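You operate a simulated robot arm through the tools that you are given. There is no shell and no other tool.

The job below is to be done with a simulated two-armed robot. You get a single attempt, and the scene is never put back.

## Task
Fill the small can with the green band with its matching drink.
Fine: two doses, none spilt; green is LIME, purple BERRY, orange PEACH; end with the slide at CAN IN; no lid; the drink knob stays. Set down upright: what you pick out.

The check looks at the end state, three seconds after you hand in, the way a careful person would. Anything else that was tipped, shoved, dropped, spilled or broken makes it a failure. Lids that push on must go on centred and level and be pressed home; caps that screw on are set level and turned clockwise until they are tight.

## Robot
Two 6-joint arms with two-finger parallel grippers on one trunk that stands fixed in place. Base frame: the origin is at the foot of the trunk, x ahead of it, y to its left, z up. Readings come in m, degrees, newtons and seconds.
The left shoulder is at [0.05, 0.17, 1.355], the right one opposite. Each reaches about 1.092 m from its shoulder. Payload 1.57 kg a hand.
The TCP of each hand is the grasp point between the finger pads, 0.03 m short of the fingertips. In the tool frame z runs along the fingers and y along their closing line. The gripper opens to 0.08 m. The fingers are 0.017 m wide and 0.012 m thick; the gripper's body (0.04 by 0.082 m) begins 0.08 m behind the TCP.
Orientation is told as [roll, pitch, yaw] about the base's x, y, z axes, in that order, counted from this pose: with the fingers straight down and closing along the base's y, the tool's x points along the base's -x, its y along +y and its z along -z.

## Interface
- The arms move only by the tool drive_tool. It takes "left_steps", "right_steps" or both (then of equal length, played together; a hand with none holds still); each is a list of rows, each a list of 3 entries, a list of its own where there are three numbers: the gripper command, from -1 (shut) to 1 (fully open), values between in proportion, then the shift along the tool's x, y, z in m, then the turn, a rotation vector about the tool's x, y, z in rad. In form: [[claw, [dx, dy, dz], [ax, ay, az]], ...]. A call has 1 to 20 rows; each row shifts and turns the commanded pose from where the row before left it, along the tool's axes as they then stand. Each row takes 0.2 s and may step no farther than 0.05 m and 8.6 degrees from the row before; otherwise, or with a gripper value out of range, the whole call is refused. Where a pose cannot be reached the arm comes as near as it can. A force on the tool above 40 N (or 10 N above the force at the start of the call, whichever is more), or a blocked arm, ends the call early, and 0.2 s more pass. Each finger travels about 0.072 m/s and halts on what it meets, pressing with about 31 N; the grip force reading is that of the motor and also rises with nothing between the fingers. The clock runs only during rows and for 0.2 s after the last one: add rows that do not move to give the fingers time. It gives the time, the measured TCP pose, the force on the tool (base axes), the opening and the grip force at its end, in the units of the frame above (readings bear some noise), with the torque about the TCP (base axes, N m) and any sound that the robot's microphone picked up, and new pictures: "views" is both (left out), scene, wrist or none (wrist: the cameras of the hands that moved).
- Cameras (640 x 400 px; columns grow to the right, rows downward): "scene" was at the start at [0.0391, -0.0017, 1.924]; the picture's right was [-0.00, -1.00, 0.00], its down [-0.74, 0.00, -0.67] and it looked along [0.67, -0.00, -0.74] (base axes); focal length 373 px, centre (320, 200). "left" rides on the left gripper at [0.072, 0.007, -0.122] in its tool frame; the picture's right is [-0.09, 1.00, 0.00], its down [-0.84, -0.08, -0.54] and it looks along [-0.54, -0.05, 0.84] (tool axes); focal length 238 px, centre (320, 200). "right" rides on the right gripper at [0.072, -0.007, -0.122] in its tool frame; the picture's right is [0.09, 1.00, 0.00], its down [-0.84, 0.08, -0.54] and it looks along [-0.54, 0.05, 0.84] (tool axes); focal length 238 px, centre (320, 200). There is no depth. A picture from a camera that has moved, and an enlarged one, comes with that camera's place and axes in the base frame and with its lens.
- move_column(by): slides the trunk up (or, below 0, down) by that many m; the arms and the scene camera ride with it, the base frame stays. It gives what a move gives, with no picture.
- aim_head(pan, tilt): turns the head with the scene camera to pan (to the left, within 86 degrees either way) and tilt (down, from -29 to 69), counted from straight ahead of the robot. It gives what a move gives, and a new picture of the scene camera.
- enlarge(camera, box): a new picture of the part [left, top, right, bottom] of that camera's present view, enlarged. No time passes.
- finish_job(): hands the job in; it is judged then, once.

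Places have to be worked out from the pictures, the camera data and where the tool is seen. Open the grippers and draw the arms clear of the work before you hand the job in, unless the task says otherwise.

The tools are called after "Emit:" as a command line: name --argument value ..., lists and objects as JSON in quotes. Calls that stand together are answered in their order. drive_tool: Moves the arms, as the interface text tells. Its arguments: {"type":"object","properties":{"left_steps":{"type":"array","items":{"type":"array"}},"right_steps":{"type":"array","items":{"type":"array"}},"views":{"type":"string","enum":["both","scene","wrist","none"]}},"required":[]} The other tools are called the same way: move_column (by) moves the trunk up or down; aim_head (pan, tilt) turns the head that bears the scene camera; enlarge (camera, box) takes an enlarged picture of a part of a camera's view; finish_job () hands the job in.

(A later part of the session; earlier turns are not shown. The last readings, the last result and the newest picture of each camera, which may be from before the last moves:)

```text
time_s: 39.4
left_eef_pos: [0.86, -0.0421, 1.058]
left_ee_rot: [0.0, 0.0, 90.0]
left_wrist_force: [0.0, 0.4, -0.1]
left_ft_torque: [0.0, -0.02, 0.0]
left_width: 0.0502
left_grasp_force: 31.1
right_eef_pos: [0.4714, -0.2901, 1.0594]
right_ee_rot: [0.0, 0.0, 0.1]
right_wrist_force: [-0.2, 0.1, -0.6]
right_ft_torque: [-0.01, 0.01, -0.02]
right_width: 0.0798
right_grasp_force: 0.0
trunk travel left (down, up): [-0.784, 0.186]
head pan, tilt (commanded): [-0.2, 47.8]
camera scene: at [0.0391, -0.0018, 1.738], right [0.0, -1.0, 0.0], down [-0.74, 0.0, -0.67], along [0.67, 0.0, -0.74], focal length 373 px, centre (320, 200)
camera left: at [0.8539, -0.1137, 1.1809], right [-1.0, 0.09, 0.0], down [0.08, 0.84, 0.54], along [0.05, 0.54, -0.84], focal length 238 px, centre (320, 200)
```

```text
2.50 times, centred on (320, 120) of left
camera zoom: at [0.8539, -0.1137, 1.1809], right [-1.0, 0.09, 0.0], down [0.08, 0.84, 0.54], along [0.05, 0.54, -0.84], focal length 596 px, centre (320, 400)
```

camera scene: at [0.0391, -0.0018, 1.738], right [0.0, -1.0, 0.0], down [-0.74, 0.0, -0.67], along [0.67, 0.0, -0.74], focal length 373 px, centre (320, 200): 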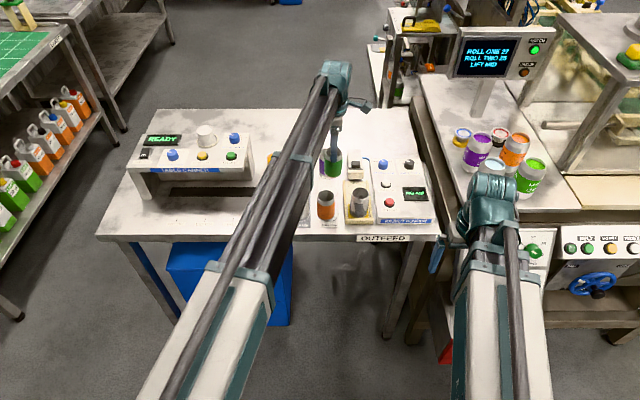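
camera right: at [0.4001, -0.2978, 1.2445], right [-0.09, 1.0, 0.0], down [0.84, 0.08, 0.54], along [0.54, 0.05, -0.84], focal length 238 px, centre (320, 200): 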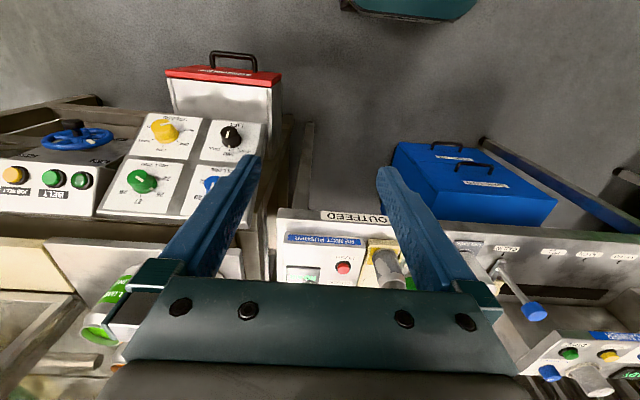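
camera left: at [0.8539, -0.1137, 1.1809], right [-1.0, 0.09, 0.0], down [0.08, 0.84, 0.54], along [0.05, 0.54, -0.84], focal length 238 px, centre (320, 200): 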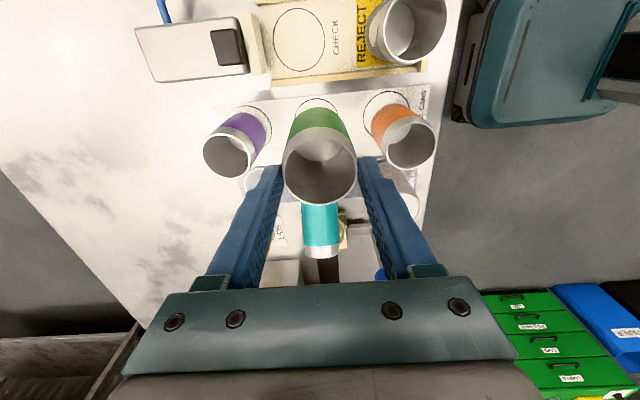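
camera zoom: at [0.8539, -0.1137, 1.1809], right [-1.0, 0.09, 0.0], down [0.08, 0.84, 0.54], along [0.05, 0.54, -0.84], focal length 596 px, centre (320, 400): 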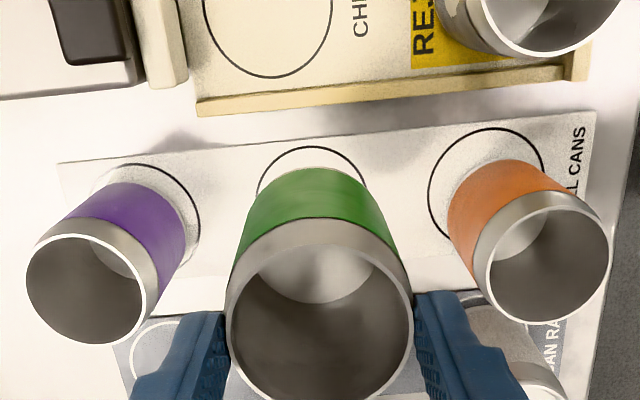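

The can hangs over its own spot with even gaps to orange and purple. I lower it most of the way, then look.

Emit:
move_column --by -0.08

Emit:
enlarge --camera "scene" --box '[275, 80, 375, 180]'

Emit:
enlarge --camera "left" --box '[220, 40, 420, 200]'

```text
time_s: 40.5
left_eef_pos: [0.8603, -0.0407, 0.977]
left_ee_rot: [0.0, 0.0, 90.0]
left_wrist_force: [0.2, -0.5, 0.2]
left_ft_torque: [0.0, 0.01, -0.01]
left_width: 0.0503
left_grasp_force: 31.2
right_eef_pos: [0.4723, -0.2906, 0.9785]
right_ee_rot: [0.0, 0.1, 0.1]
right_wrist_force: [0.0, -0.4, -0.4]
right_ft_torque: [0.03, -0.02, 0.0]
right_width: 0.08
right_grasp_force: 0.1
trunk travel left (down, up): [-0.704, 0.266]
head pan, tilt (commanded): [-0.2, 47.8]
```

```text
4.00 times, centred on (325, 130) of scene
camera zoom: at [0.0389, -0.0018, 1.658], right [0.0, -1.0, 0.0], down [-0.74, 0.0, -0.67], along [0.67, 0.0, -0.74], focal length 1494 px, centre (300, 480)
```

zoom: 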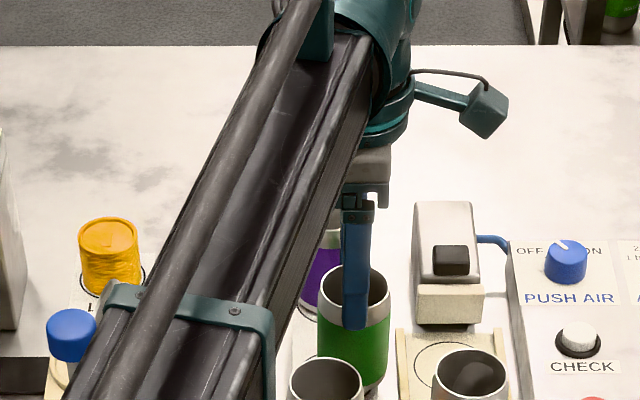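

```text
2.50 times, centred on (320, 120) of left
camera zoom: at [0.8538, -0.1134, 1.1011], right [-1.0, 0.09, 0.0], down [0.08, 0.84, 0.54], along [0.05, 0.54, -0.84], focal length 596 px, centre (320, 400)
```

zoom: 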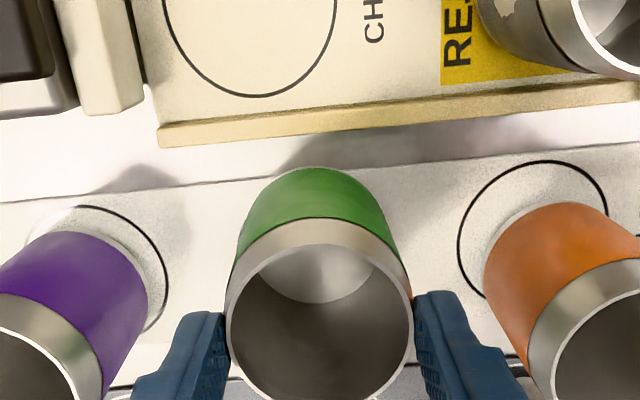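

No slip while lowering. I lower in small steps, watching for the base to touch.

Emit:
move_column --by -0.007

Emit:
move_column --by -0.004

Emit:
move_column --by -0.003

```text
time_s: 41.1
left_eef_pos: [0.8595, -0.0415, 0.9715]
left_ee_rot: [0.0, 0.0, 89.9]
left_wrist_force: [0.3, -0.6, -0.5]
left_ft_torque: [-0.03, 0.01, -0.04]
left_width: 0.0505
left_grasp_force: 30.7
right_eef_pos: [0.4718, -0.291, 0.9726]
right_ee_rot: [0.0, 0.0, 0.0]
right_wrist_force: [0.6, 0.6, 0.7]
right_ft_torque: [-0.01, -0.02, -0.02]
right_width: 0.0798
right_grasp_force: 0.1
trunk travel left (down, up): [-0.697, 0.273]
head pan, tilt (commanded): [-0.2, 47.8]
```

```text
time_s: 41.6
left_eef_pos: [0.8592, -0.0414, 0.9693]
left_ee_rot: [-0.1, 0.0, 90.0]
left_wrist_force: [5.5, 0.5, 19.6]
left_ft_torque: [-0.09, -0.4, 0.02]
left_width: 0.0506
left_grasp_force: 30.9
right_eef_pos: [0.4712, -0.2908, 0.969]
right_ee_rot: [0.0, -0.1, 0.0]
right_wrist_force: [0.5, 1.0, -0.1]
right_ft_torque: [0.02, -0.02, -0.01]
right_width: 0.08
right_grasp_force: 0.1
trunk travel left (down, up): [-0.693, 0.277]
head pan, tilt (commanded): [-0.2, 47.8]
```

```text
time_s: 42.2
left_eef_pos: [0.8588, -0.0417, 0.9654]
left_ee_rot: [0.1, 0.1, 90.0]
left_wrist_force: [4.5, -0.4, 18.4]
left_ft_torque: [-0.01, -0.33, 0.03]
left_width: 0.0504
left_grasp_force: 30.9
right_eef_pos: [0.4717, -0.2903, 0.9646]
right_ee_rot: [0.0, 0.0, 0.1]
right_wrist_force: [-0.2, 0.6, -0.5]
right_ft_torque: [-0.03, -0.01, -0.01]
right_width: 0.0798
right_grasp_force: 0.1
trunk travel left (down, up): [-0.69, 0.28]
head pan, tilt (commanded): [-0.2, 47.8]
```

The base touched at TCP z≈0.970 and the can slid up in the grip at about 19 N. So it is standing on its mat again. I open the fingers and check that it stands upright.

Emit:
drive_tool --left_steps '[[0.2, [0, 0, 0], [0, 0, 0]], [0.4, [0, 0, 0], [0, 0, 0]], [0.6, [0, 0, 0], [0, 0, 0]], [0.6, [0, 0, 0], [0, 0, 0]]]' --views "both"

Emit:
enlarge --camera "scene" --box '[275, 80, 375, 180]'

Emit:
enlarge --camera "left" --box '[220, 40, 420, 200]'

```text
time_s: 43.2
left_eef_pos: [0.8588, -0.0424, 0.9648]
left_ee_rot: [0.0, 0.0, 90.0]
left_wrist_force: [0.6, 0.4, -0.3]
left_ft_torque: [0.03, 0.02, -0.01]
left_width: 0.0641
left_grasp_force: 0.0
right_eef_pos: [0.4716, -0.2901, 0.9657]
right_ee_rot: [0.1, 0.0, 0.0]
right_wrist_force: [0.5, -0.8, -0.2]
right_ft_torque: [0.0, -0.01, 0.03]
right_width: 0.0801
right_grasp_force: 0.0
trunk travel left (down, up): [-0.69, 0.28]
head pan, tilt (commanded): [-0.2, 47.8]
camera scene: at [0.039, -0.0018, 1.644], right [0.0, -1.0, 0.0], down [-0.74, 0.0, -0.67], along [0.67, 0.0, -0.74], focal length 373 px, centre (320, 200)
camera left: at [0.8538, -0.1134, 1.0869], right [-1.0, 0.09, 0.0], down [0.08, 0.84, 0.54], along [0.05, 0.54, -0.84], focal length 238 px, centre (320, 200)
```

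scene: 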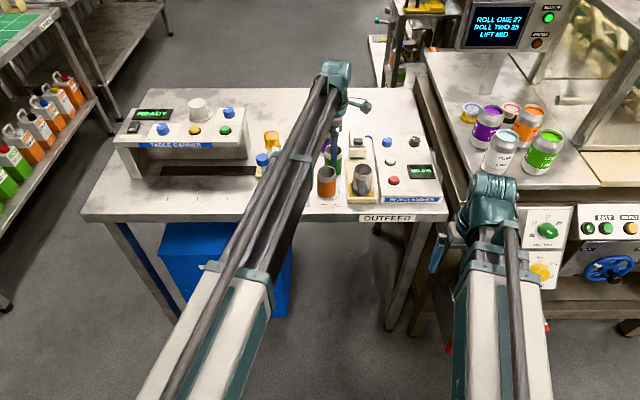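
left: 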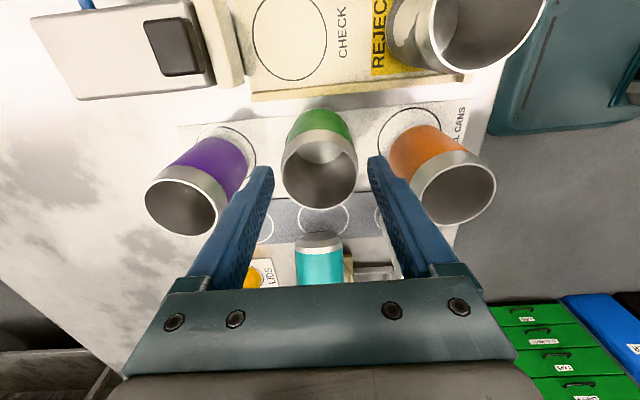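

```text
4.00 times, centred on (325, 130) of scene
camera zoom: at [0.039, -0.0018, 1.644], right [0.0, -1.0, 0.0], down [-0.74, 0.0, -0.67], along [0.67, 0.0, -0.74], focal length 1494 px, centre (300, 480)
```

zoom: 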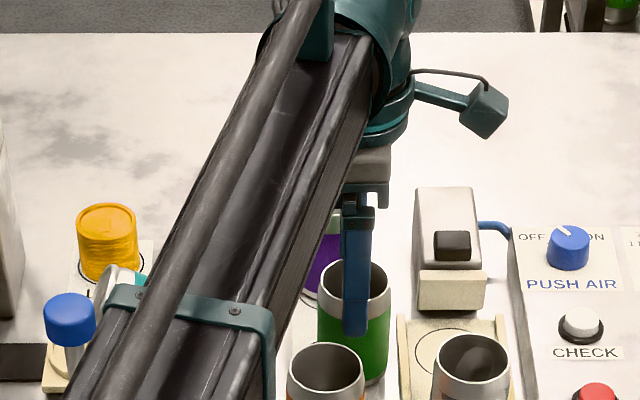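

```text
2.50 times, centred on (320, 120) of left
camera zoom: at [0.8538, -0.1134, 1.0869], right [-1.0, 0.09, 0.0], down [0.08, 0.84, 0.54], along [0.05, 0.54, -0.84], focal length 596 px, centre (320, 400)
```

zoom: 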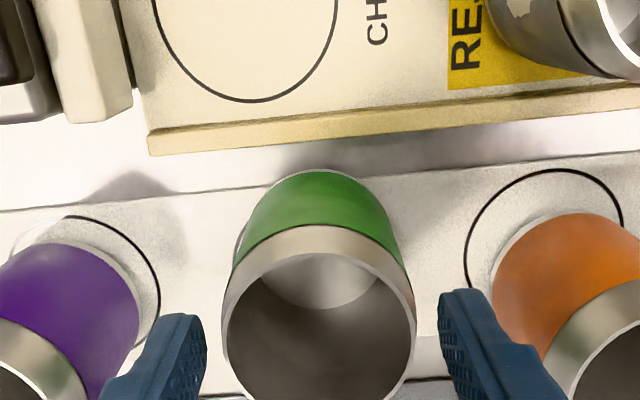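

The green can stands upright in its place. I raise the hand and draw it back so I can see the fallen teal can properly and set it right first.

Emit:
move_column --by 0.12

Emit:
drive_tool --left_steps '[[0.6, [0, 0.045, 0], [0, 0, 0]], [0.6, [0, 0.045, 0], [0, 0, 0]], [0.6, [0, 0.045, 0], [0, 0, 0]], [0.6, [-0.02, 0.04, 0], [0, 0, 0]], [0.6, [-0.045, 0, 0], [0, 0, 0]], [0.6, [-0.045, 0, 0], [0, 0, 0]], [0.6, [-0.045, 0, 0], [0, 0, 0]], [0.6, [-0.045, 0, 0], [0, 0, 0]], [0.6, [-0.045, 0, 0], [0, 0, 0]], [0.6, [-0.045, 0, 0], [0, 0, 0]], [0.6, [-0.045, 0, 0], [0, 0, 0]], [0.6, [0, 0, 0], [0, 0, 0]]]' --views "both"

Emit:
enlarge --camera "scene" --box '[240, 120, 360, 240]'

```text
time_s: 44.7
left_eef_pos: [0.8608, -0.0416, 1.0852]
left_ee_rot: [0.1, -0.1, 90.0]
left_wrist_force: [0.1, -0.7, -0.1]
left_ft_torque: [0.01, 0.0, 0.04]
left_width: 0.064
left_grasp_force: 0.1
right_eef_pos: [0.4725, -0.2913, 1.0846]
right_ee_rot: [0.0, 0.0, 0.0]
right_wrist_force: [-0.3, 0.1, -0.5]
right_ft_torque: [0.02, 0.03, 0.04]
right_width: 0.0801
right_grasp_force: 0.0
trunk travel left (down, up): [-0.81, 0.16]
head pan, tilt (commanded): [-0.2, 47.8]
```

```text
time_s: 47.3
left_eef_pos: [0.6836, 0.2956, 1.0846]
left_ee_rot: [0.0, 0.0, 90.0]
left_wrist_force: [0.5, 0.5, 0.5]
left_ft_torque: [-0.01, -0.02, -0.01]
left_width: 0.064
left_grasp_force: 0.1
right_eef_pos: [0.4722, -0.2905, 1.0849]
right_ee_rot: [0.0, -0.1, 0.0]
right_wrist_force: [0.0, 0.4, -0.5]
right_ft_torque: [-0.02, 0.01, 0.04]
right_width: 0.08
right_grasp_force: 0.0
trunk travel left (down, up): [-0.81, 0.16]
head pan, tilt (commanded): [-0.2, 47.8]
camera scene: at [0.0391, -0.0021, 1.764], right [0.0, -1.0, 0.0], down [-0.74, 0.0, -0.67], along [0.67, 0.0, -0.74], focal length 373 px, centre (320, 200)
camera left: at [0.6777, 0.2241, 1.207], right [-1.0, 0.09, 0.0], down [0.08, 0.84, 0.54], along [0.05, 0.54, -0.84], focal length 238 px, centre (320, 200)
```

scene: 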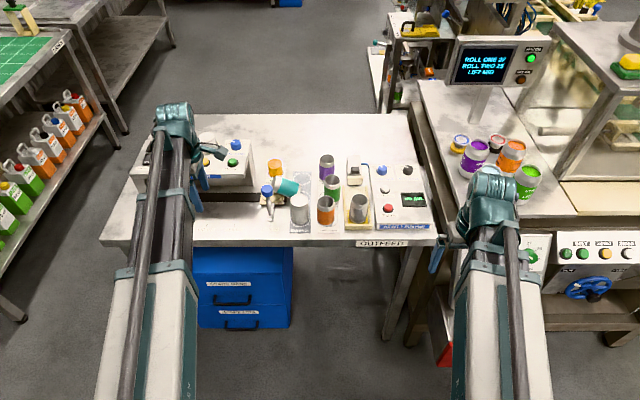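
left: 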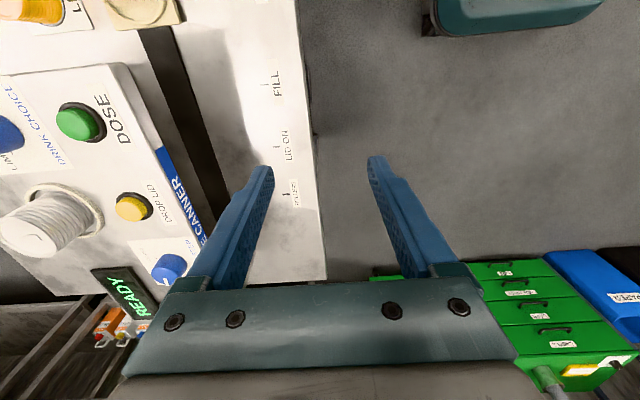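

```text
3.33 times, centred on (300, 180) of scene
camera zoom: at [0.0391, -0.0021, 1.764], right [0.0, -1.0, 0.0], down [-0.74, 0.0, -0.67], along [0.67, 0.0, -0.74], focal length 1245 px, centre (387, 267)
```

zoom: 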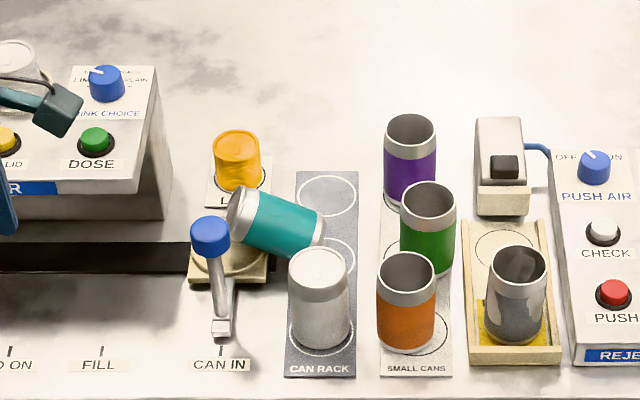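

Emit:
enlarge --camera "scene" --box '[270, 160, 320, 210]'

Emit:
enlarge --camera "right" --box '[400, 200, 640, 350]'

```text
8.00 times, centred on (295, 185) of scene
camera zoom: at [0.0391, -0.0021, 1.764], right [0.0, -1.0, 0.0], down [-0.74, 0.0, -0.67], along [0.67, 0.0, -0.74], focal length 2987 px, centre (520, 320)
```

zoom: 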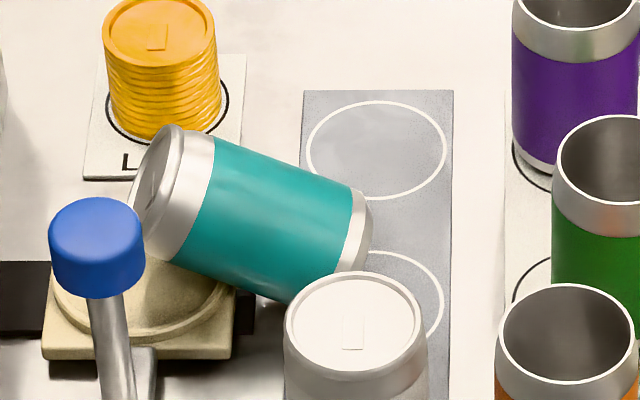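

```text
2.67 times, centred on (520, 275) of right
camera zoom: at [0.4, -0.298, 1.2045], right [-0.09, 1.0, 0.0], down [0.84, 0.08, 0.54], along [0.54, 0.05, -0.84], focal length 636 px, centre (-213, 0)
```

zoom: 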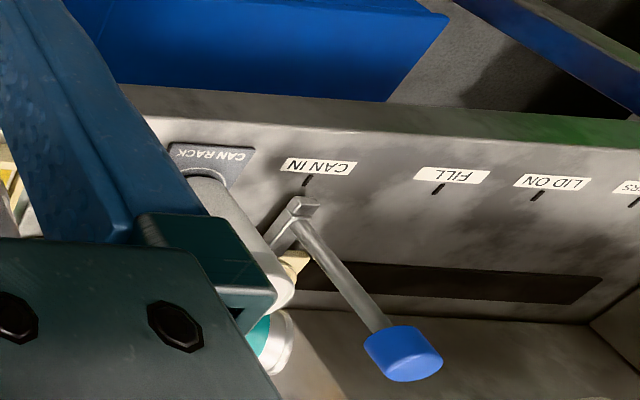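

The teal can is closed by its lid and lies along y, base end on the rack, lid end on the holder ring. I bring the left hand over it (still turned 90°) for an exact look.

Emit:
drive_tool --left_steps '[[0.8, [0.0342, -0.0338, 0], [0, 0, 0]], [0.8, [0.0342, -0.0338, 0], [0, 0, 0]], [0.8, [0.0342, -0.0338, 0], [0, 0, 0]], [0.8, [0.0342, -0.0338, 0], [0, 0, 0]], [0.8, [0.0342, -0.0338, 0], [0, 0, 0]], [0.8, [0.0342, -0.0338, 0], [0, 0, 0]], [0.8, [0, 0, 0], [0, 0, 0]]]' --views "both"

Emit:
enlarge --camera "left" --box '[220, 60, 420, 220]'

Emit:
enlarge --camera "scene" --box '[240, 120, 360, 240]'

```text
time_s: 48.9
left_eef_pos: [0.888, 0.0881, 1.0853]
left_ee_rot: [0.0, -0.1, 90.0]
left_wrist_force: [0.5, 0.5, 0.3]
left_ft_torque: [0.01, 0.0, 0.0]
left_width: 0.072
left_grasp_force: 0.1
right_eef_pos: [0.4717, -0.2902, 1.085]
right_ee_rot: [0.0, 0.0, 0.0]
right_wrist_force: [0.5, 0.6, 0.4]
right_ft_torque: [-0.02, -0.01, -0.01]
right_width: 0.0799
right_grasp_force: 0.0
trunk travel left (down, up): [-0.81, 0.16]
head pan, tilt (commanded): [-0.2, 47.8]
camera scene: at [0.0386, -0.0015, 1.764], right [0.0, -1.0, 0.0], down [-0.74, 0.0, -0.67], along [0.67, 0.0, -0.74], focal length 373 px, centre (320, 200)
camera left: at [0.8814, 0.0164, 1.2072], right [-1.0, 0.09, 0.0], down [0.08, 0.84, 0.54], along [0.05, 0.54, -0.84], focal length 238 px, centre (320, 200)
```

scene: 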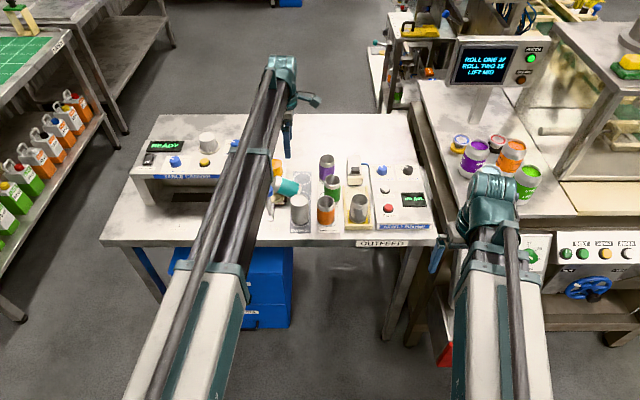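
left: 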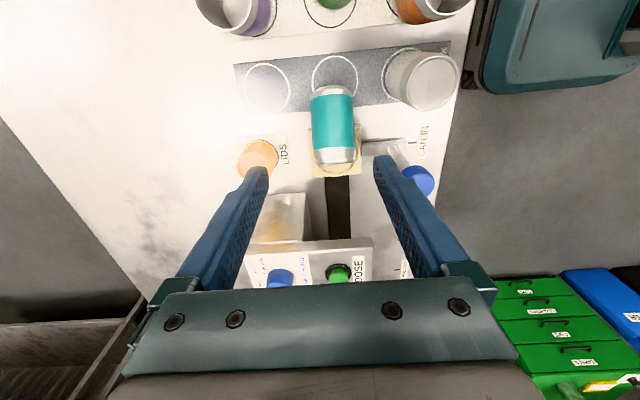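

```text
2.50 times, centred on (320, 140) of left
camera zoom: at [0.8814, 0.0164, 1.2072], right [-1.0, 0.09, 0.0], down [0.08, 0.84, 0.54], along [0.05, 0.54, -0.84], focal length 596 px, centre (320, 350)
```

zoom: 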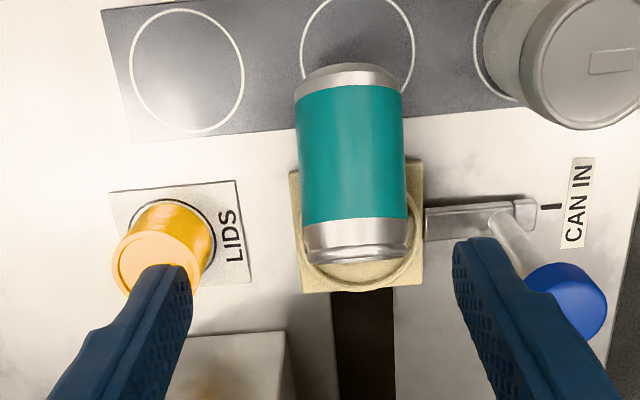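

```text
3.33 times, centred on (300, 180) of scene
camera zoom: at [0.0386, -0.0015, 1.764], right [0.0, -1.0, 0.0], down [-0.74, 0.0, -0.67], along [0.67, 0.0, -0.74], focal length 1245 px, centre (387, 267)
```

zoom: 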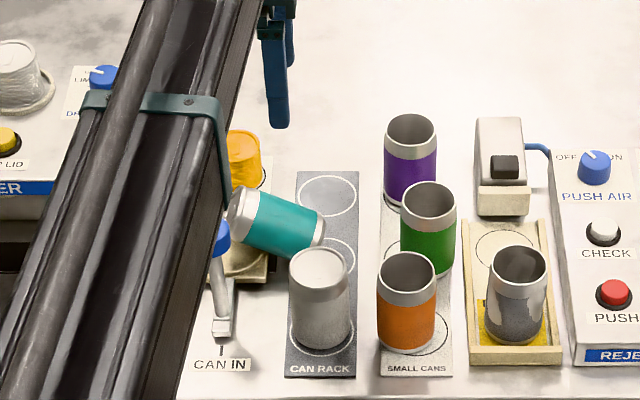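

From wrist and scene views together the teal can's axis runs along y at x≈0.873, from y≈0.057 (base) to y≈0.147 (lid), axis height ≈0.89. I centre over it near y=0.092 and lower part way with fingers open.

Emit:
drive_tool --left_steps '[[0.8, [-0.004, 0.015, 0], [0, 0, 0]], [0.8, [0, 0, 0], [0, 0, 0]]]' --views "none"

Emit:
move_column --by -0.13

Emit:
enlarge --camera "left" --box '[220, 60, 420, 220]'

Emit:
enlarge --camera "scene" --box '[240, 80, 360, 200]'

```text
time_s: 49.5
left_eef_pos: [0.8726, 0.0937, 1.0849]
left_ee_rot: [0.1, 0.0, 89.9]
left_wrist_force: [-0.1, -0.3, 0.3]
left_ft_torque: [0.0, 0.0, 0.01]
left_width: 0.0721
left_grasp_force: 0.0
right_eef_pos: [0.4717, -0.2904, 1.085]
right_ee_rot: [0.0, 0.1, 0.0]
right_wrist_force: [-0.3, 0.2, -0.2]
right_ft_torque: [0.01, 0.03, -0.03]
right_width: 0.08
right_grasp_force: 0.1
trunk travel left (down, up): [-0.81, 0.16]
head pan, tilt (commanded): [-0.2, 47.8]
```

```text
time_s: 51.0
left_eef_pos: [0.8705, 0.0927, 0.9542]
left_ee_rot: [0.0, 0.0, 90.0]
left_wrist_force: [-0.2, 0.1, 0.3]
left_ft_torque: [0.01, 0.02, 0.02]
left_width: 0.0719
left_grasp_force: 0.0
right_eef_pos: [0.4723, -0.2906, 0.9548]
right_ee_rot: [0.0, 0.1, -0.1]
right_wrist_force: [-0.3, 0.9, 0.1]
right_ft_torque: [-0.02, 0.01, -0.01]
right_width: 0.0798
right_grasp_force: 0.1
trunk travel left (down, up): [-0.68, 0.29]
head pan, tilt (commanded): [-0.2, 47.8]
```

```text
2.50 times, centred on (320, 140) of left
camera zoom: at [0.8662, 0.0209, 1.0771], right [-1.0, 0.09, 0.0], down [0.08, 0.84, 0.54], along [0.05, 0.54, -0.84], focal length 596 px, centre (320, 350)
```

zoom: 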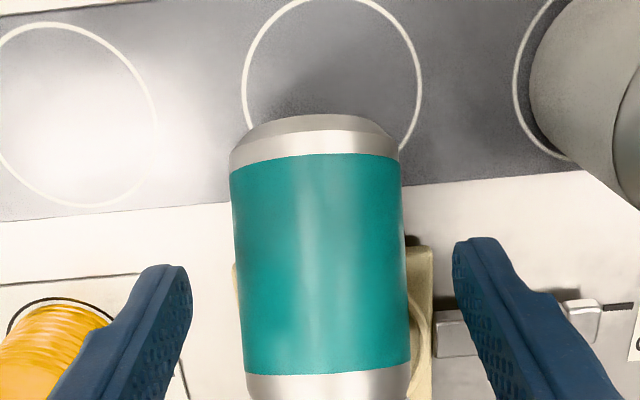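

```text
3.33 times, centred on (300, 140) of scene
camera zoom: at [0.0389, -0.0018, 1.6341], right [0.0, -1.0, 0.0], down [-0.74, 0.0, -0.67], along [0.67, 0.0, -0.74], focal length 1245 px, centre (387, 400)
```

zoom: 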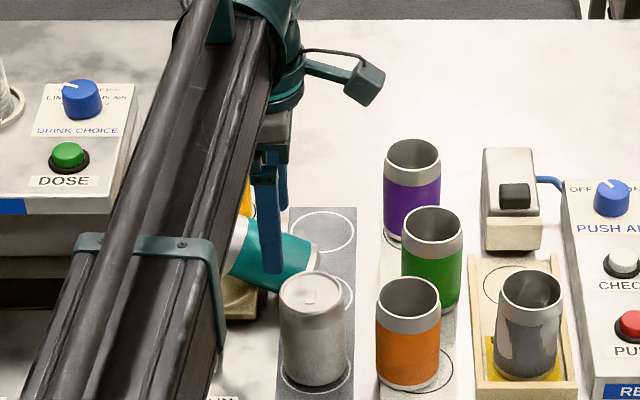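

The teal can is centred between the fingers. I lower the rest of the way so the pads reach its axis, then grip.

Emit:
move_column --by -0.06

Emit:
drive_tool --left_steps '[[0.5, [0, 0, 0], [0, 0, 0]], [0.3, [0, 0, 0], [0, 0, 0]], [0.1, [0, 0, 0], [0, 0, 0]], [0.0, [0, 0, 0], [0, 0, 0]], [0.0, [0, 0, 0], [0, 0, 0]]]' --views "both"

Emit:
enlarge --camera "left" --box '[220, 60, 420, 220]'

Emit:
enlarge --camera "scene" --box '[240, 70, 360, 190]'

```text
time_s: 52.0
left_eef_pos: [0.8722, 0.093, 0.8942]
left_ee_rot: [0.0, -0.1, 90.0]
left_wrist_force: [0.1, -0.3, -0.4]
left_ft_torque: [0.01, 0.03, -0.02]
left_width: 0.0718
left_grasp_force: 0.0
right_eef_pos: [0.4713, -0.2896, 0.8952]
right_ee_rot: [0.1, 0.1, 0.0]
right_wrist_force: [-0.2, 0.3, 0.5]
right_ft_torque: [0.0, 0.01, -0.02]
right_width: 0.0798
right_grasp_force: 0.1
trunk travel left (down, up): [-0.62, 0.35]
head pan, tilt (commanded): [-0.2, 47.8]
```

```text
time_s: 53.2
left_eef_pos: [0.8733, 0.0929, 0.8947]
left_ee_rot: [-0.1, 0.0, 90.0]
left_wrist_force: [-0.3, -0.3, -0.1]
left_ft_torque: [-0.04, 0.0, 0.02]
left_width: 0.0518
left_grasp_force: 30.8
right_eef_pos: [0.4711, -0.2899, 0.8948]
right_ee_rot: [-0.1, 0.0, 0.1]
right_wrist_force: [0.4, -0.3, -0.9]
right_ft_torque: [0.02, -0.02, 0.02]
right_width: 0.0799
right_grasp_force: 0.0
trunk travel left (down, up): [-0.62, 0.35]
head pan, tilt (commanded): [-0.2, 47.8]
camera scene: at [0.0391, -0.0018, 1.574], right [0.0, -1.0, 0.0], down [-0.74, 0.0, -0.67], along [0.67, 0.0, -0.74], focal length 373 px, centre (320, 200)
camera left: at [0.8663, 0.0208, 1.017], right [-1.0, 0.09, 0.0], down [0.08, 0.84, 0.54], along [0.05, 0.54, -0.84], focal length 238 px, centre (320, 200)
```

scene: 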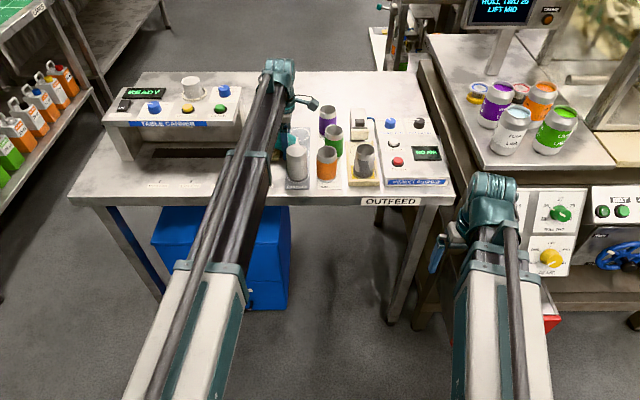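
left: 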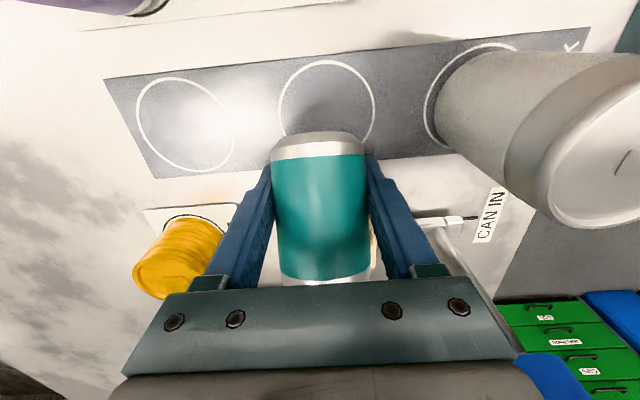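

```text
2.50 times, centred on (320, 140) of left
camera zoom: at [0.8663, 0.0208, 1.017], right [-1.0, 0.09, 0.0], down [0.08, 0.84, 0.54], along [0.05, 0.54, -0.84], focal length 596 px, centre (320, 350)
```

zoom: 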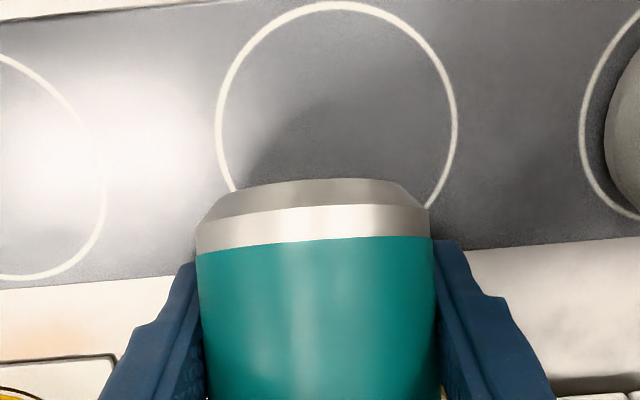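

```text
3.33 times, centred on (300, 130) of scene
camera zoom: at [0.0391, -0.0018, 1.574], right [0.0, -1.0, 0.0], down [-0.74, 0.0, -0.67], along [0.67, 0.0, -0.74], focal length 1245 px, centre (387, 433)
```

zoom: 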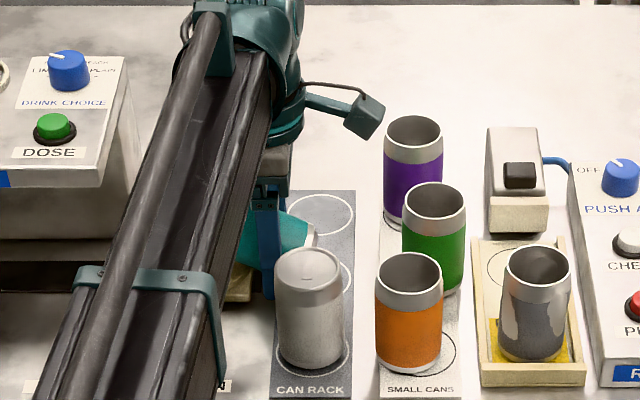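

Gripped at 51.8 mm. I lift 20 mm and check that the can comes along without slipping.

Emit:
move_column --by 0.02

Emit:
enlarge --camera "left" --box '[220, 60, 420, 220]'

Emit:
enlarge --camera "scene" --box '[240, 70, 360, 190]'

```text
time_s: 53.9
left_eef_pos: [0.8718, 0.0924, 0.9139]
left_ee_rot: [0.1, -0.1, 89.9]
left_wrist_force: [1.1, 0.0, -2.4]
left_ft_torque: [-0.01, 0.0, 0.0]
left_width: 0.0519
left_grasp_force: 31.1
right_eef_pos: [0.4727, -0.2898, 0.9147]
right_ee_rot: [0.0, 0.0, -0.1]
right_wrist_force: [0.2, -0.4, 0.0]
right_ft_torque: [-0.02, 0.0, -0.01]
right_width: 0.08
right_grasp_force: 0.0
trunk travel left (down, up): [-0.64, 0.33]
head pan, tilt (commanded): [-0.2, 47.8]
```

```text
2.50 times, centred on (320, 140) of left
camera zoom: at [0.8666, 0.0209, 1.0368], right [-1.0, 0.09, 0.0], down [0.08, 0.84, 0.54], along [0.05, 0.54, -0.84], focal length 596 px, centre (320, 350)
```

zoom: 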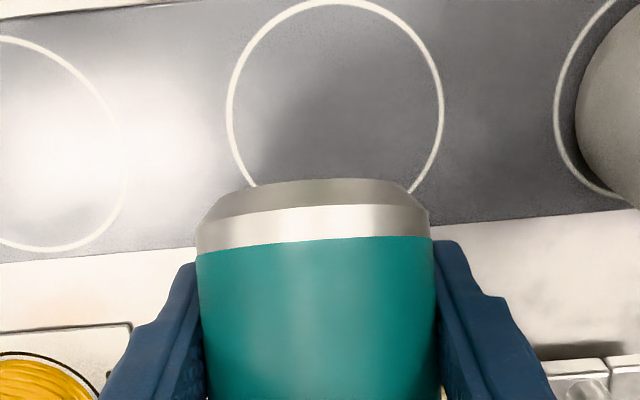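

```text
3.33 times, centred on (300, 130) of scene
camera zoom: at [0.0395, -0.0018, 1.594], right [0.0, -1.0, 0.0], down [-0.74, 0.0, -0.67], along [0.67, 0.0, -0.74], focal length 1245 px, centre (387, 433)
```

zoom: 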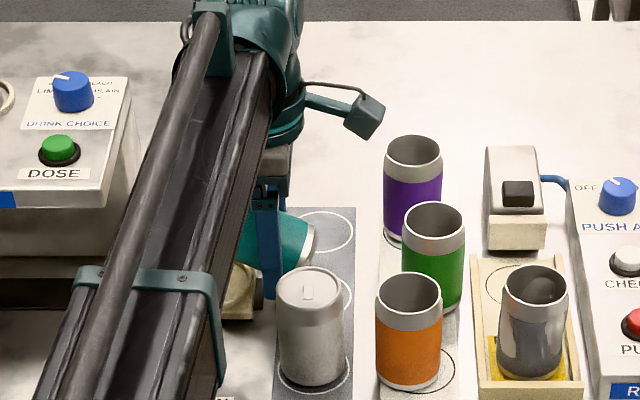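

The teal can (about 2.4 N, so full) lifts without slipping. I raise it well clear and carry it to the open strip at the front of the bench to set it upright there.

Emit:
move_column --by 0.15

Emit:
drive_tool --left_steps '[[0.0, [0, 0.02, 0], [0, 0, 0]], [0.0, [0, 0.035, 0], [0, 0, 0]], [0.0, [0, 0.035, 0], [0, 0, 0]], [0.0, [0, 0.03, 0], [0, 0, 0]], [0.0, [-0.02, 0.008, 0], [0, 0, 0]], [0.0, [-0.04, 0, 0], [0, 0, 0]], [0.0, [-0.04, 0, 0], [0, 0, 0]], [0.0, [-0.04, 0, 0], [0, 0, 0]], [0.0, [-0.04, 0, 0], [0, 0, 0]], [0.0, [-0.04, 0, 0], [0, 0, 0]], [0.0, [-0.02, 0, 0], [0, 0, 0]], [0.0, [0, 0, 0], [0, 0, 0]]]' --views "both"

Emit:
enlarge --camera "scene" --box '[140, 120, 300, 260]'

Emit:
enlarge --camera "right" --box '[320, 100, 640, 300]'

```text
time_s: 55.7
left_eef_pos: [0.8722, 0.0937, 1.064]
left_ee_rot: [0.1, 0.0, 90.0]
left_wrist_force: [-0.3, -0.1, -1.7]
left_ft_torque: [0.0, 0.01, 0.01]
left_width: 0.0519
left_grasp_force: 31.1
right_eef_pos: [0.4714, -0.2898, 1.0647]
right_ee_rot: [-0.1, 0.0, -0.1]
right_wrist_force: [-0.1, -0.7, 0.7]
right_ft_torque: [0.0, -0.01, 0.02]
right_width: 0.0799
right_grasp_force: 0.1
trunk travel left (down, up): [-0.79, 0.18]
head pan, tilt (commanded): [-0.2, 47.8]
```

```text
time_s: 58.3
left_eef_pos: [0.7452, 0.3312, 1.0646]
left_ee_rot: [0.1, 0.0, 90.0]
left_wrist_force: [-0.3, -0.4, -0.9]
left_ft_torque: [-0.03, 0.0, 0.0]
left_width: 0.0515
left_grasp_force: 31.0
right_eef_pos: [0.4717, -0.2909, 1.0642]
right_ee_rot: [0.1, 0.1, 0.0]
right_wrist_force: [0.3, 0.0, -0.8]
right_ft_torque: [-0.02, -0.01, 0.02]
right_width: 0.08
right_grasp_force: 0.0
trunk travel left (down, up): [-0.79, 0.18]
head pan, tilt (commanded): [-0.2, 47.8]
camera scene: at [0.0393, -0.0018, 1.744], right [0.0, -1.0, 0.0], down [-0.74, 0.0, -0.67], along [0.67, 0.0, -0.74], focal length 373 px, centre (320, 200)
camera left: at [0.739, 0.2597, 1.1869], right [-1.0, 0.09, 0.0], down [0.08, 0.84, 0.54], along [0.05, 0.54, -0.84], focal length 238 px, centre (320, 200)
```

scene: 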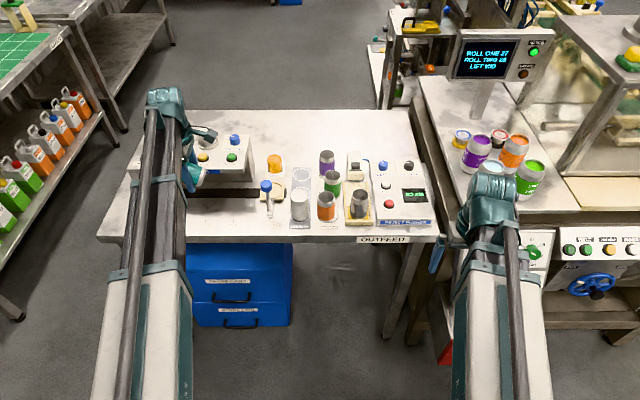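
left: 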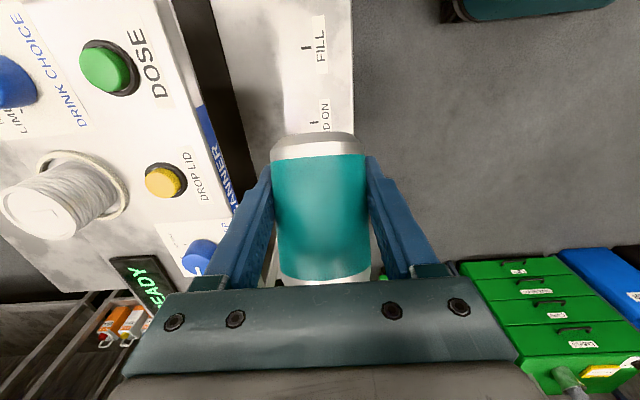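

```text
2.86 times, centred on (220, 190) of scene
camera zoom: at [0.0393, -0.0018, 1.744], right [0.0, -1.0, 0.0], down [-0.74, 0.0, -0.67], along [0.67, 0.0, -0.74], focal length 1067 px, centre (606, 229)
```

zoom: 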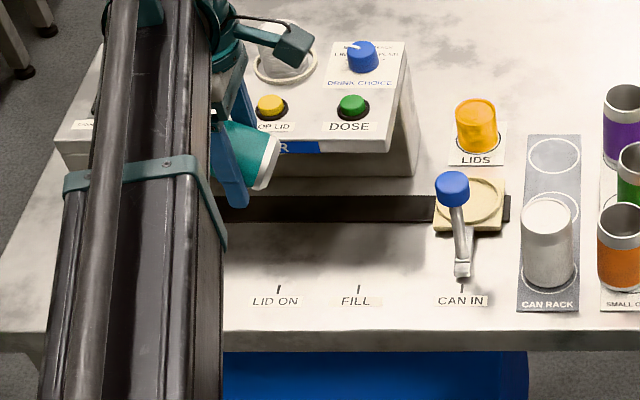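

```text
2.00 times, centred on (480, 200) of right
camera zoom: at [0.4002, -0.2977, 1.1845], right [-0.09, 1.0, 0.0], down [0.84, 0.08, 0.54], along [0.54, 0.05, -0.84], focal length 477 px, centre (0, 200)
```

zoom: 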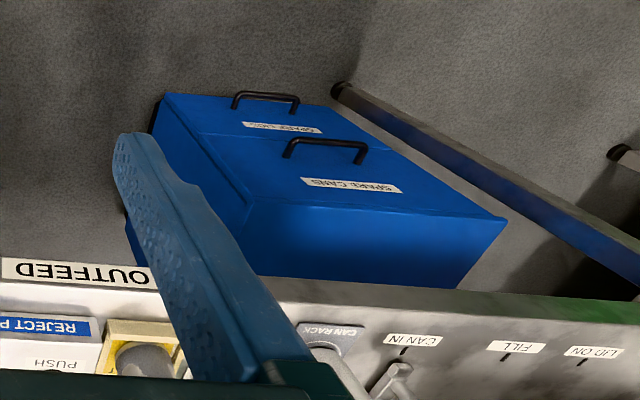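

I can see the can is tilted about 26° lid-up in the grip. I turn the hand back to yaw 0 so the lid points away from me, then check.

Emit:
drive_tool --left_steps '[[0.0, [0, 0, 0], [0, 0, 0.1428]], [0.0, [0, 0, 0], [0, 0, 0.1428]], [0.0, [0, 0, 0], [0, 0, 0.1428]], [0.0, [0, 0, 0], [0, 0, 0.1428]], [0.0, [0, 0, 0], [0, 0, 0.1428]], [0.0, [0, 0, 0], [0, 0, 0.1428]], [0.0, [0, 0, 0], [0, 0, 0.1428]], [0.0, [0, 0, 0], [0, 0, 0.1428]], [0.0, [0, 0, 0], [0, 0, 0.1428]], [0.0, [0, 0, 0], [0, 0, 0.1428]], [0.0, [0, 0, 0], [0, 0, 0.1428]], [0.0, [0, 0, 0], [0, 0, 0]]]' --views "both"

Emit:
enlarge --camera "scene" --box '[140, 120, 300, 260]'

```text
time_s: 60.9
left_eef_pos: [0.7443, 0.3337, 1.0646]
left_ee_rot: [0.1, 0.0, -0.1]
left_wrist_force: [1.2, -0.1, -1.0]
left_ft_torque: [0.0, 0.02, -0.01]
left_width: 0.0513
left_grasp_force: 30.9
right_eef_pos: [0.4722, -0.2906, 1.0644]
right_ee_rot: [0.0, 0.0, 0.0]
right_wrist_force: [-0.3, 0.6, 0.1]
right_ft_torque: [0.01, -0.04, 0.02]
right_width: 0.0797
right_grasp_force: 0.0
trunk travel left (down, up): [-0.79, 0.18]
head pan, tilt (commanded): [-0.2, 47.8]
camera scene: at [0.0393, -0.0017, 1.744], right [0.0, -1.0, 0.0], down [-0.74, 0.0, -0.67], along [0.67, 0.0, -0.74], focal length 373 px, centre (320, 200)
camera left: at [0.6727, 0.34, 1.1869], right [0.09, 1.0, 0.0], down [0.84, -0.08, 0.54], along [0.54, -0.05, -0.84], focal length 238 px, centre (320, 200)
```

scene: 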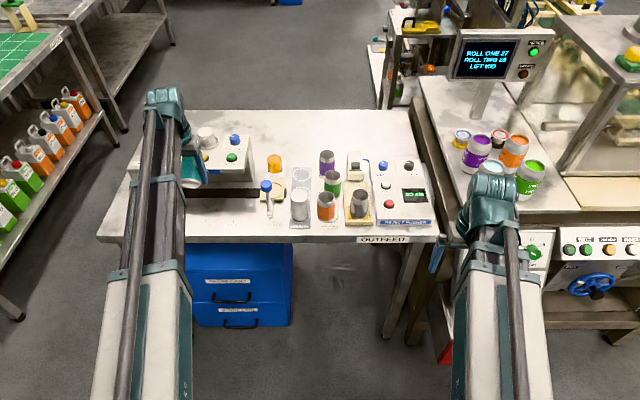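
left: 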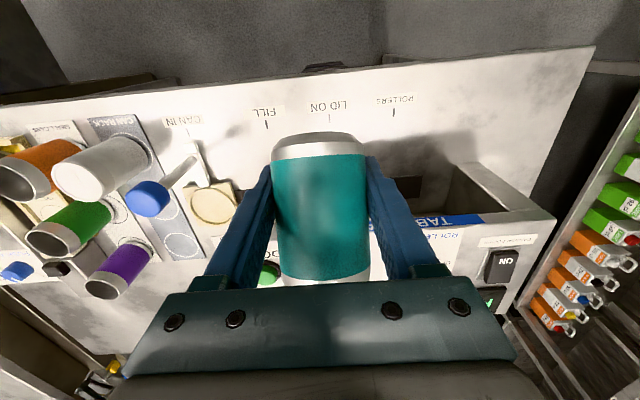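

```text
2.86 times, centred on (220, 190) of scene
camera zoom: at [0.0393, -0.0017, 1.744], right [0.0, -1.0, 0.0], down [-0.74, 0.0, -0.67], along [0.67, 0.0, -0.74], focal length 1067 px, centre (606, 229)
```

zoom: 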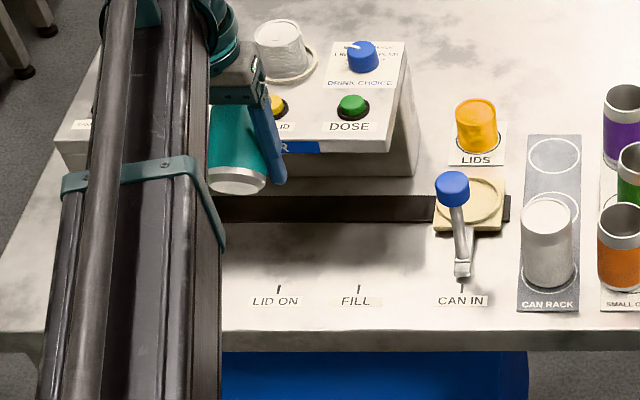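

The lid end now points forward. I pitch the fingers forward in steps (62° in all), letting the hand rise with its arc, so the can comes upright.

Emit:
drive_tool --left_steps '[[0.0, [0, 0, -0.002], [0, -0.1353, 0]], [0.0, [-0.0008, 0, -0.0059], [0, -0.1353, 0]], [0.0, [-0.0026, 0, -0.0095], [0, -0.1353, 0]], [0.0, [-0.0054, 0, -0.0125], [0, -0.1353, 0]], [0.0, [-0.0088, 0, -0.0146], [0, -0.1353, 0]], [0.0, [-0.0126, 0, -0.0157], [0, -0.1353, 0]], [0.0, [-0.0166, 0, -0.0158], [0, -0.1353, 0]], [0.0, [-0.0205, 0, -0.0148], [0, -0.1353, 0]], [0.0, [0, 0, 0], [0, 0, 0]]]' --views "both"

Emit:
enlarge --camera "scene" --box '[140, 80, 300, 220]'

```text
time_s: 62.9
left_eef_pos: [0.7457, 0.3339, 1.1823]
left_ee_rot: [0.1, -62.2, 0.0]
left_wrist_force: [0.4, 0.3, -0.9]
left_ft_torque: [-0.03, -0.02, -0.02]
left_width: 0.0515
left_grasp_force: 31.4
right_eef_pos: [0.4714, -0.2903, 1.0657]
right_ee_rot: [0.0, 0.1, 0.0]
right_wrist_force: [0.1, -0.4, 0.1]
right_ft_torque: [0.03, -0.03, -0.03]
right_width: 0.0799
right_grasp_force: 0.1
trunk travel left (down, up): [-0.79, 0.18]
head pan, tilt (commanded): [-0.2, 47.8]
camera scene: at [0.0394, -0.0017, 1.744], right [0.0, -1.0, 0.0], down [-0.74, 0.0, -0.67], along [0.67, 0.0, -0.74], focal length 373 px, centre (320, 200)
camera left: at [0.6039, 0.3403, 1.1755], right [0.04, 1.0, 0.08], down [-0.09, -0.08, 0.99], along [1.0, -0.05, 0.08], focal length 238 px, centre (320, 200)
```

scene: 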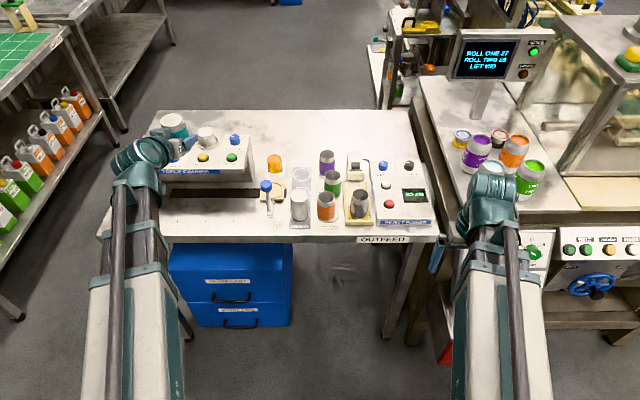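
left: 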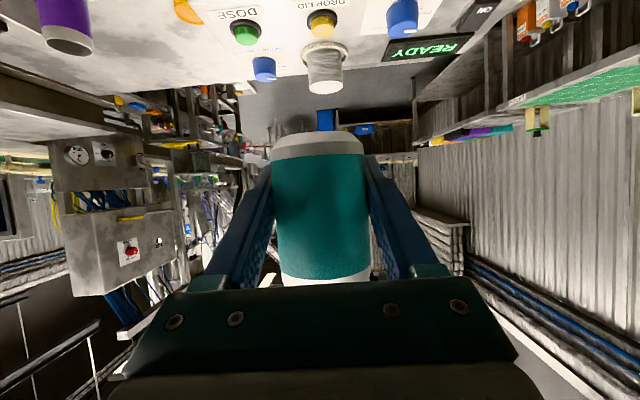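

```text
2.86 times, centred on (220, 150) of scene
camera zoom: at [0.0394, -0.0017, 1.744], right [0.0, -1.0, 0.0], down [-0.74, 0.0, -0.67], along [0.67, 0.0, -0.74], focal length 1067 px, centre (606, 343)
```

zoom: 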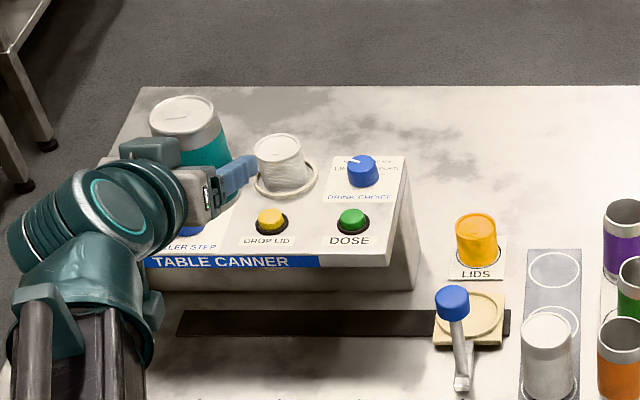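

The wrist view shows the can upright to within a couple of degrees. I lower the column, with the open strip at (0.745, 0.334) beneath it.

Emit:
move_column --by -0.2

Emit:
aim_head --pan 25 --tilt 45

Emit:
enlarge --camera "scene" --box '[260, 120, 400, 240]'

```text
time_s: 65.0
left_eef_pos: [0.7445, 0.3326, 0.9808]
left_ee_rot: [0.0, -62.0, 0.0]
left_wrist_force: [-0.7, -0.7, -1.7]
left_ft_torque: [0.0, -0.02, 0.0]
left_width: 0.0514
left_grasp_force: 31.1
right_eef_pos: [0.473, -0.2905, 0.865]
right_ee_rot: [0.0, 0.0, 0.1]
right_wrist_force: [-0.5, 0.7, 0.0]
right_ft_torque: [0.02, 0.01, -0.01]
right_width: 0.08
right_grasp_force: 0.1
trunk travel left (down, up): [-0.59, 0.38]
head pan, tilt (commanded): [-0.2, 47.8]
```

```text
time_s: 65.9
left_eef_pos: [0.7446, 0.3337, 0.9822]
left_ee_rot: [0.0, -62.0, 0.0]
left_wrist_force: [1.1, -0.4, -2.1]
left_ft_torque: [0.02, 0.01, -0.01]
left_width: 0.0517
left_grasp_force: 30.9
right_eef_pos: [0.4715, -0.2898, 0.8639]
right_ee_rot: [0.0, 0.0, 0.0]
right_wrist_force: [0.2, 0.2, 0.3]
right_ft_torque: [0.01, 0.0, -0.07]
right_width: 0.08
right_grasp_force: 0.0
trunk travel left (down, up): [-0.59, 0.38]
head pan, tilt (commanded): [25.0, 45.0]
camera scene: at [0.034, 0.0329, 1.5479], right [0.42, -0.91, 0.0], down [-0.64, -0.3, -0.71], along [0.64, 0.3, -0.71], focal length 373 px, centre (320, 200)
```

scene: 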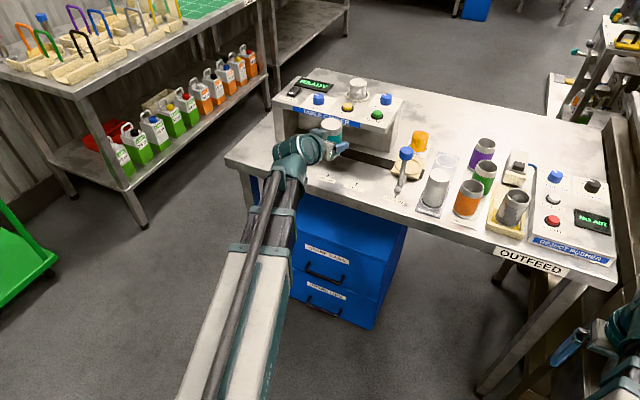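

```text
3.33 times, centred on (330, 180) of scene
camera zoom: at [0.034, 0.0329, 1.5479], right [0.42, -0.91, 0.0], down [-0.64, -0.3, -0.71], along [0.64, 0.3, -0.71], focal length 1245 px, centre (287, 267)
```

zoom: 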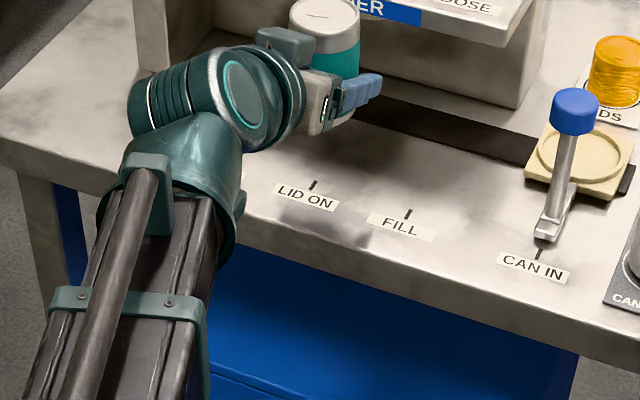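

The can hangs free above the front strip. I lower 65 mm more, then creep down until it touches.

Emit:
move_column --by -0.065

Emit:
enlarge --camera "scene" --box '[260, 80, 400, 200]'

Emit:
enlarge --camera "left" --box '[220, 60, 420, 220]'

```text
time_s: 67.0
left_eef_pos: [0.7444, 0.3327, 0.9166]
left_ee_rot: [0.0, -62.0, 0.0]
left_wrist_force: [0.8, 0.3, -0.9]
left_ft_torque: [-0.01, -0.03, 0.0]
left_width: 0.0516
left_grasp_force: 31.1
right_eef_pos: [0.4715, -0.2906, 0.7991]
right_ee_rot: [-0.1, 0.1, 0.0]
right_wrist_force: [-0.2, -0.1, 0.1]
right_ft_torque: [0.02, -0.01, 0.02]
right_width: 0.0799
right_grasp_force: 0.0
trunk travel left (down, up): [-0.525, 0.445]
head pan, tilt (commanded): [25.0, 45.0]
```

```text
3.33 times, centred on (330, 140) of scene
camera zoom: at [0.0338, 0.0329, 1.483], right [0.42, -0.91, 0.0], down [-0.64, -0.3, -0.71], along [0.64, 0.3, -0.71], focal length 1245 px, centre (287, 400)
```

zoom: 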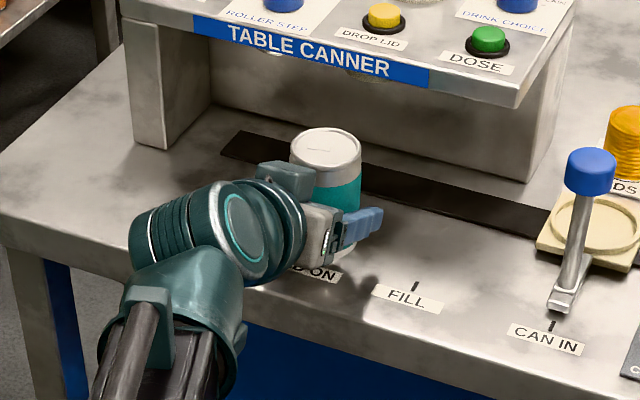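

```text
2.50 times, centred on (320, 140) of left
camera zoom: at [0.6037, 0.3401, 0.9105], right [0.04, 1.0, 0.08], down [-0.09, -0.08, 0.99], along [1.0, -0.05, 0.08], focal length 596 px, centre (320, 350)
```

zoom: 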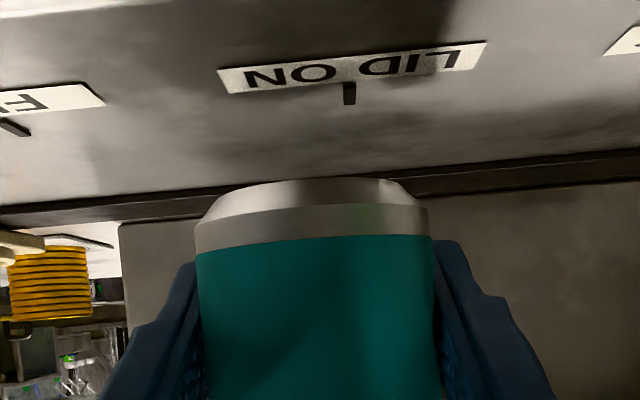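

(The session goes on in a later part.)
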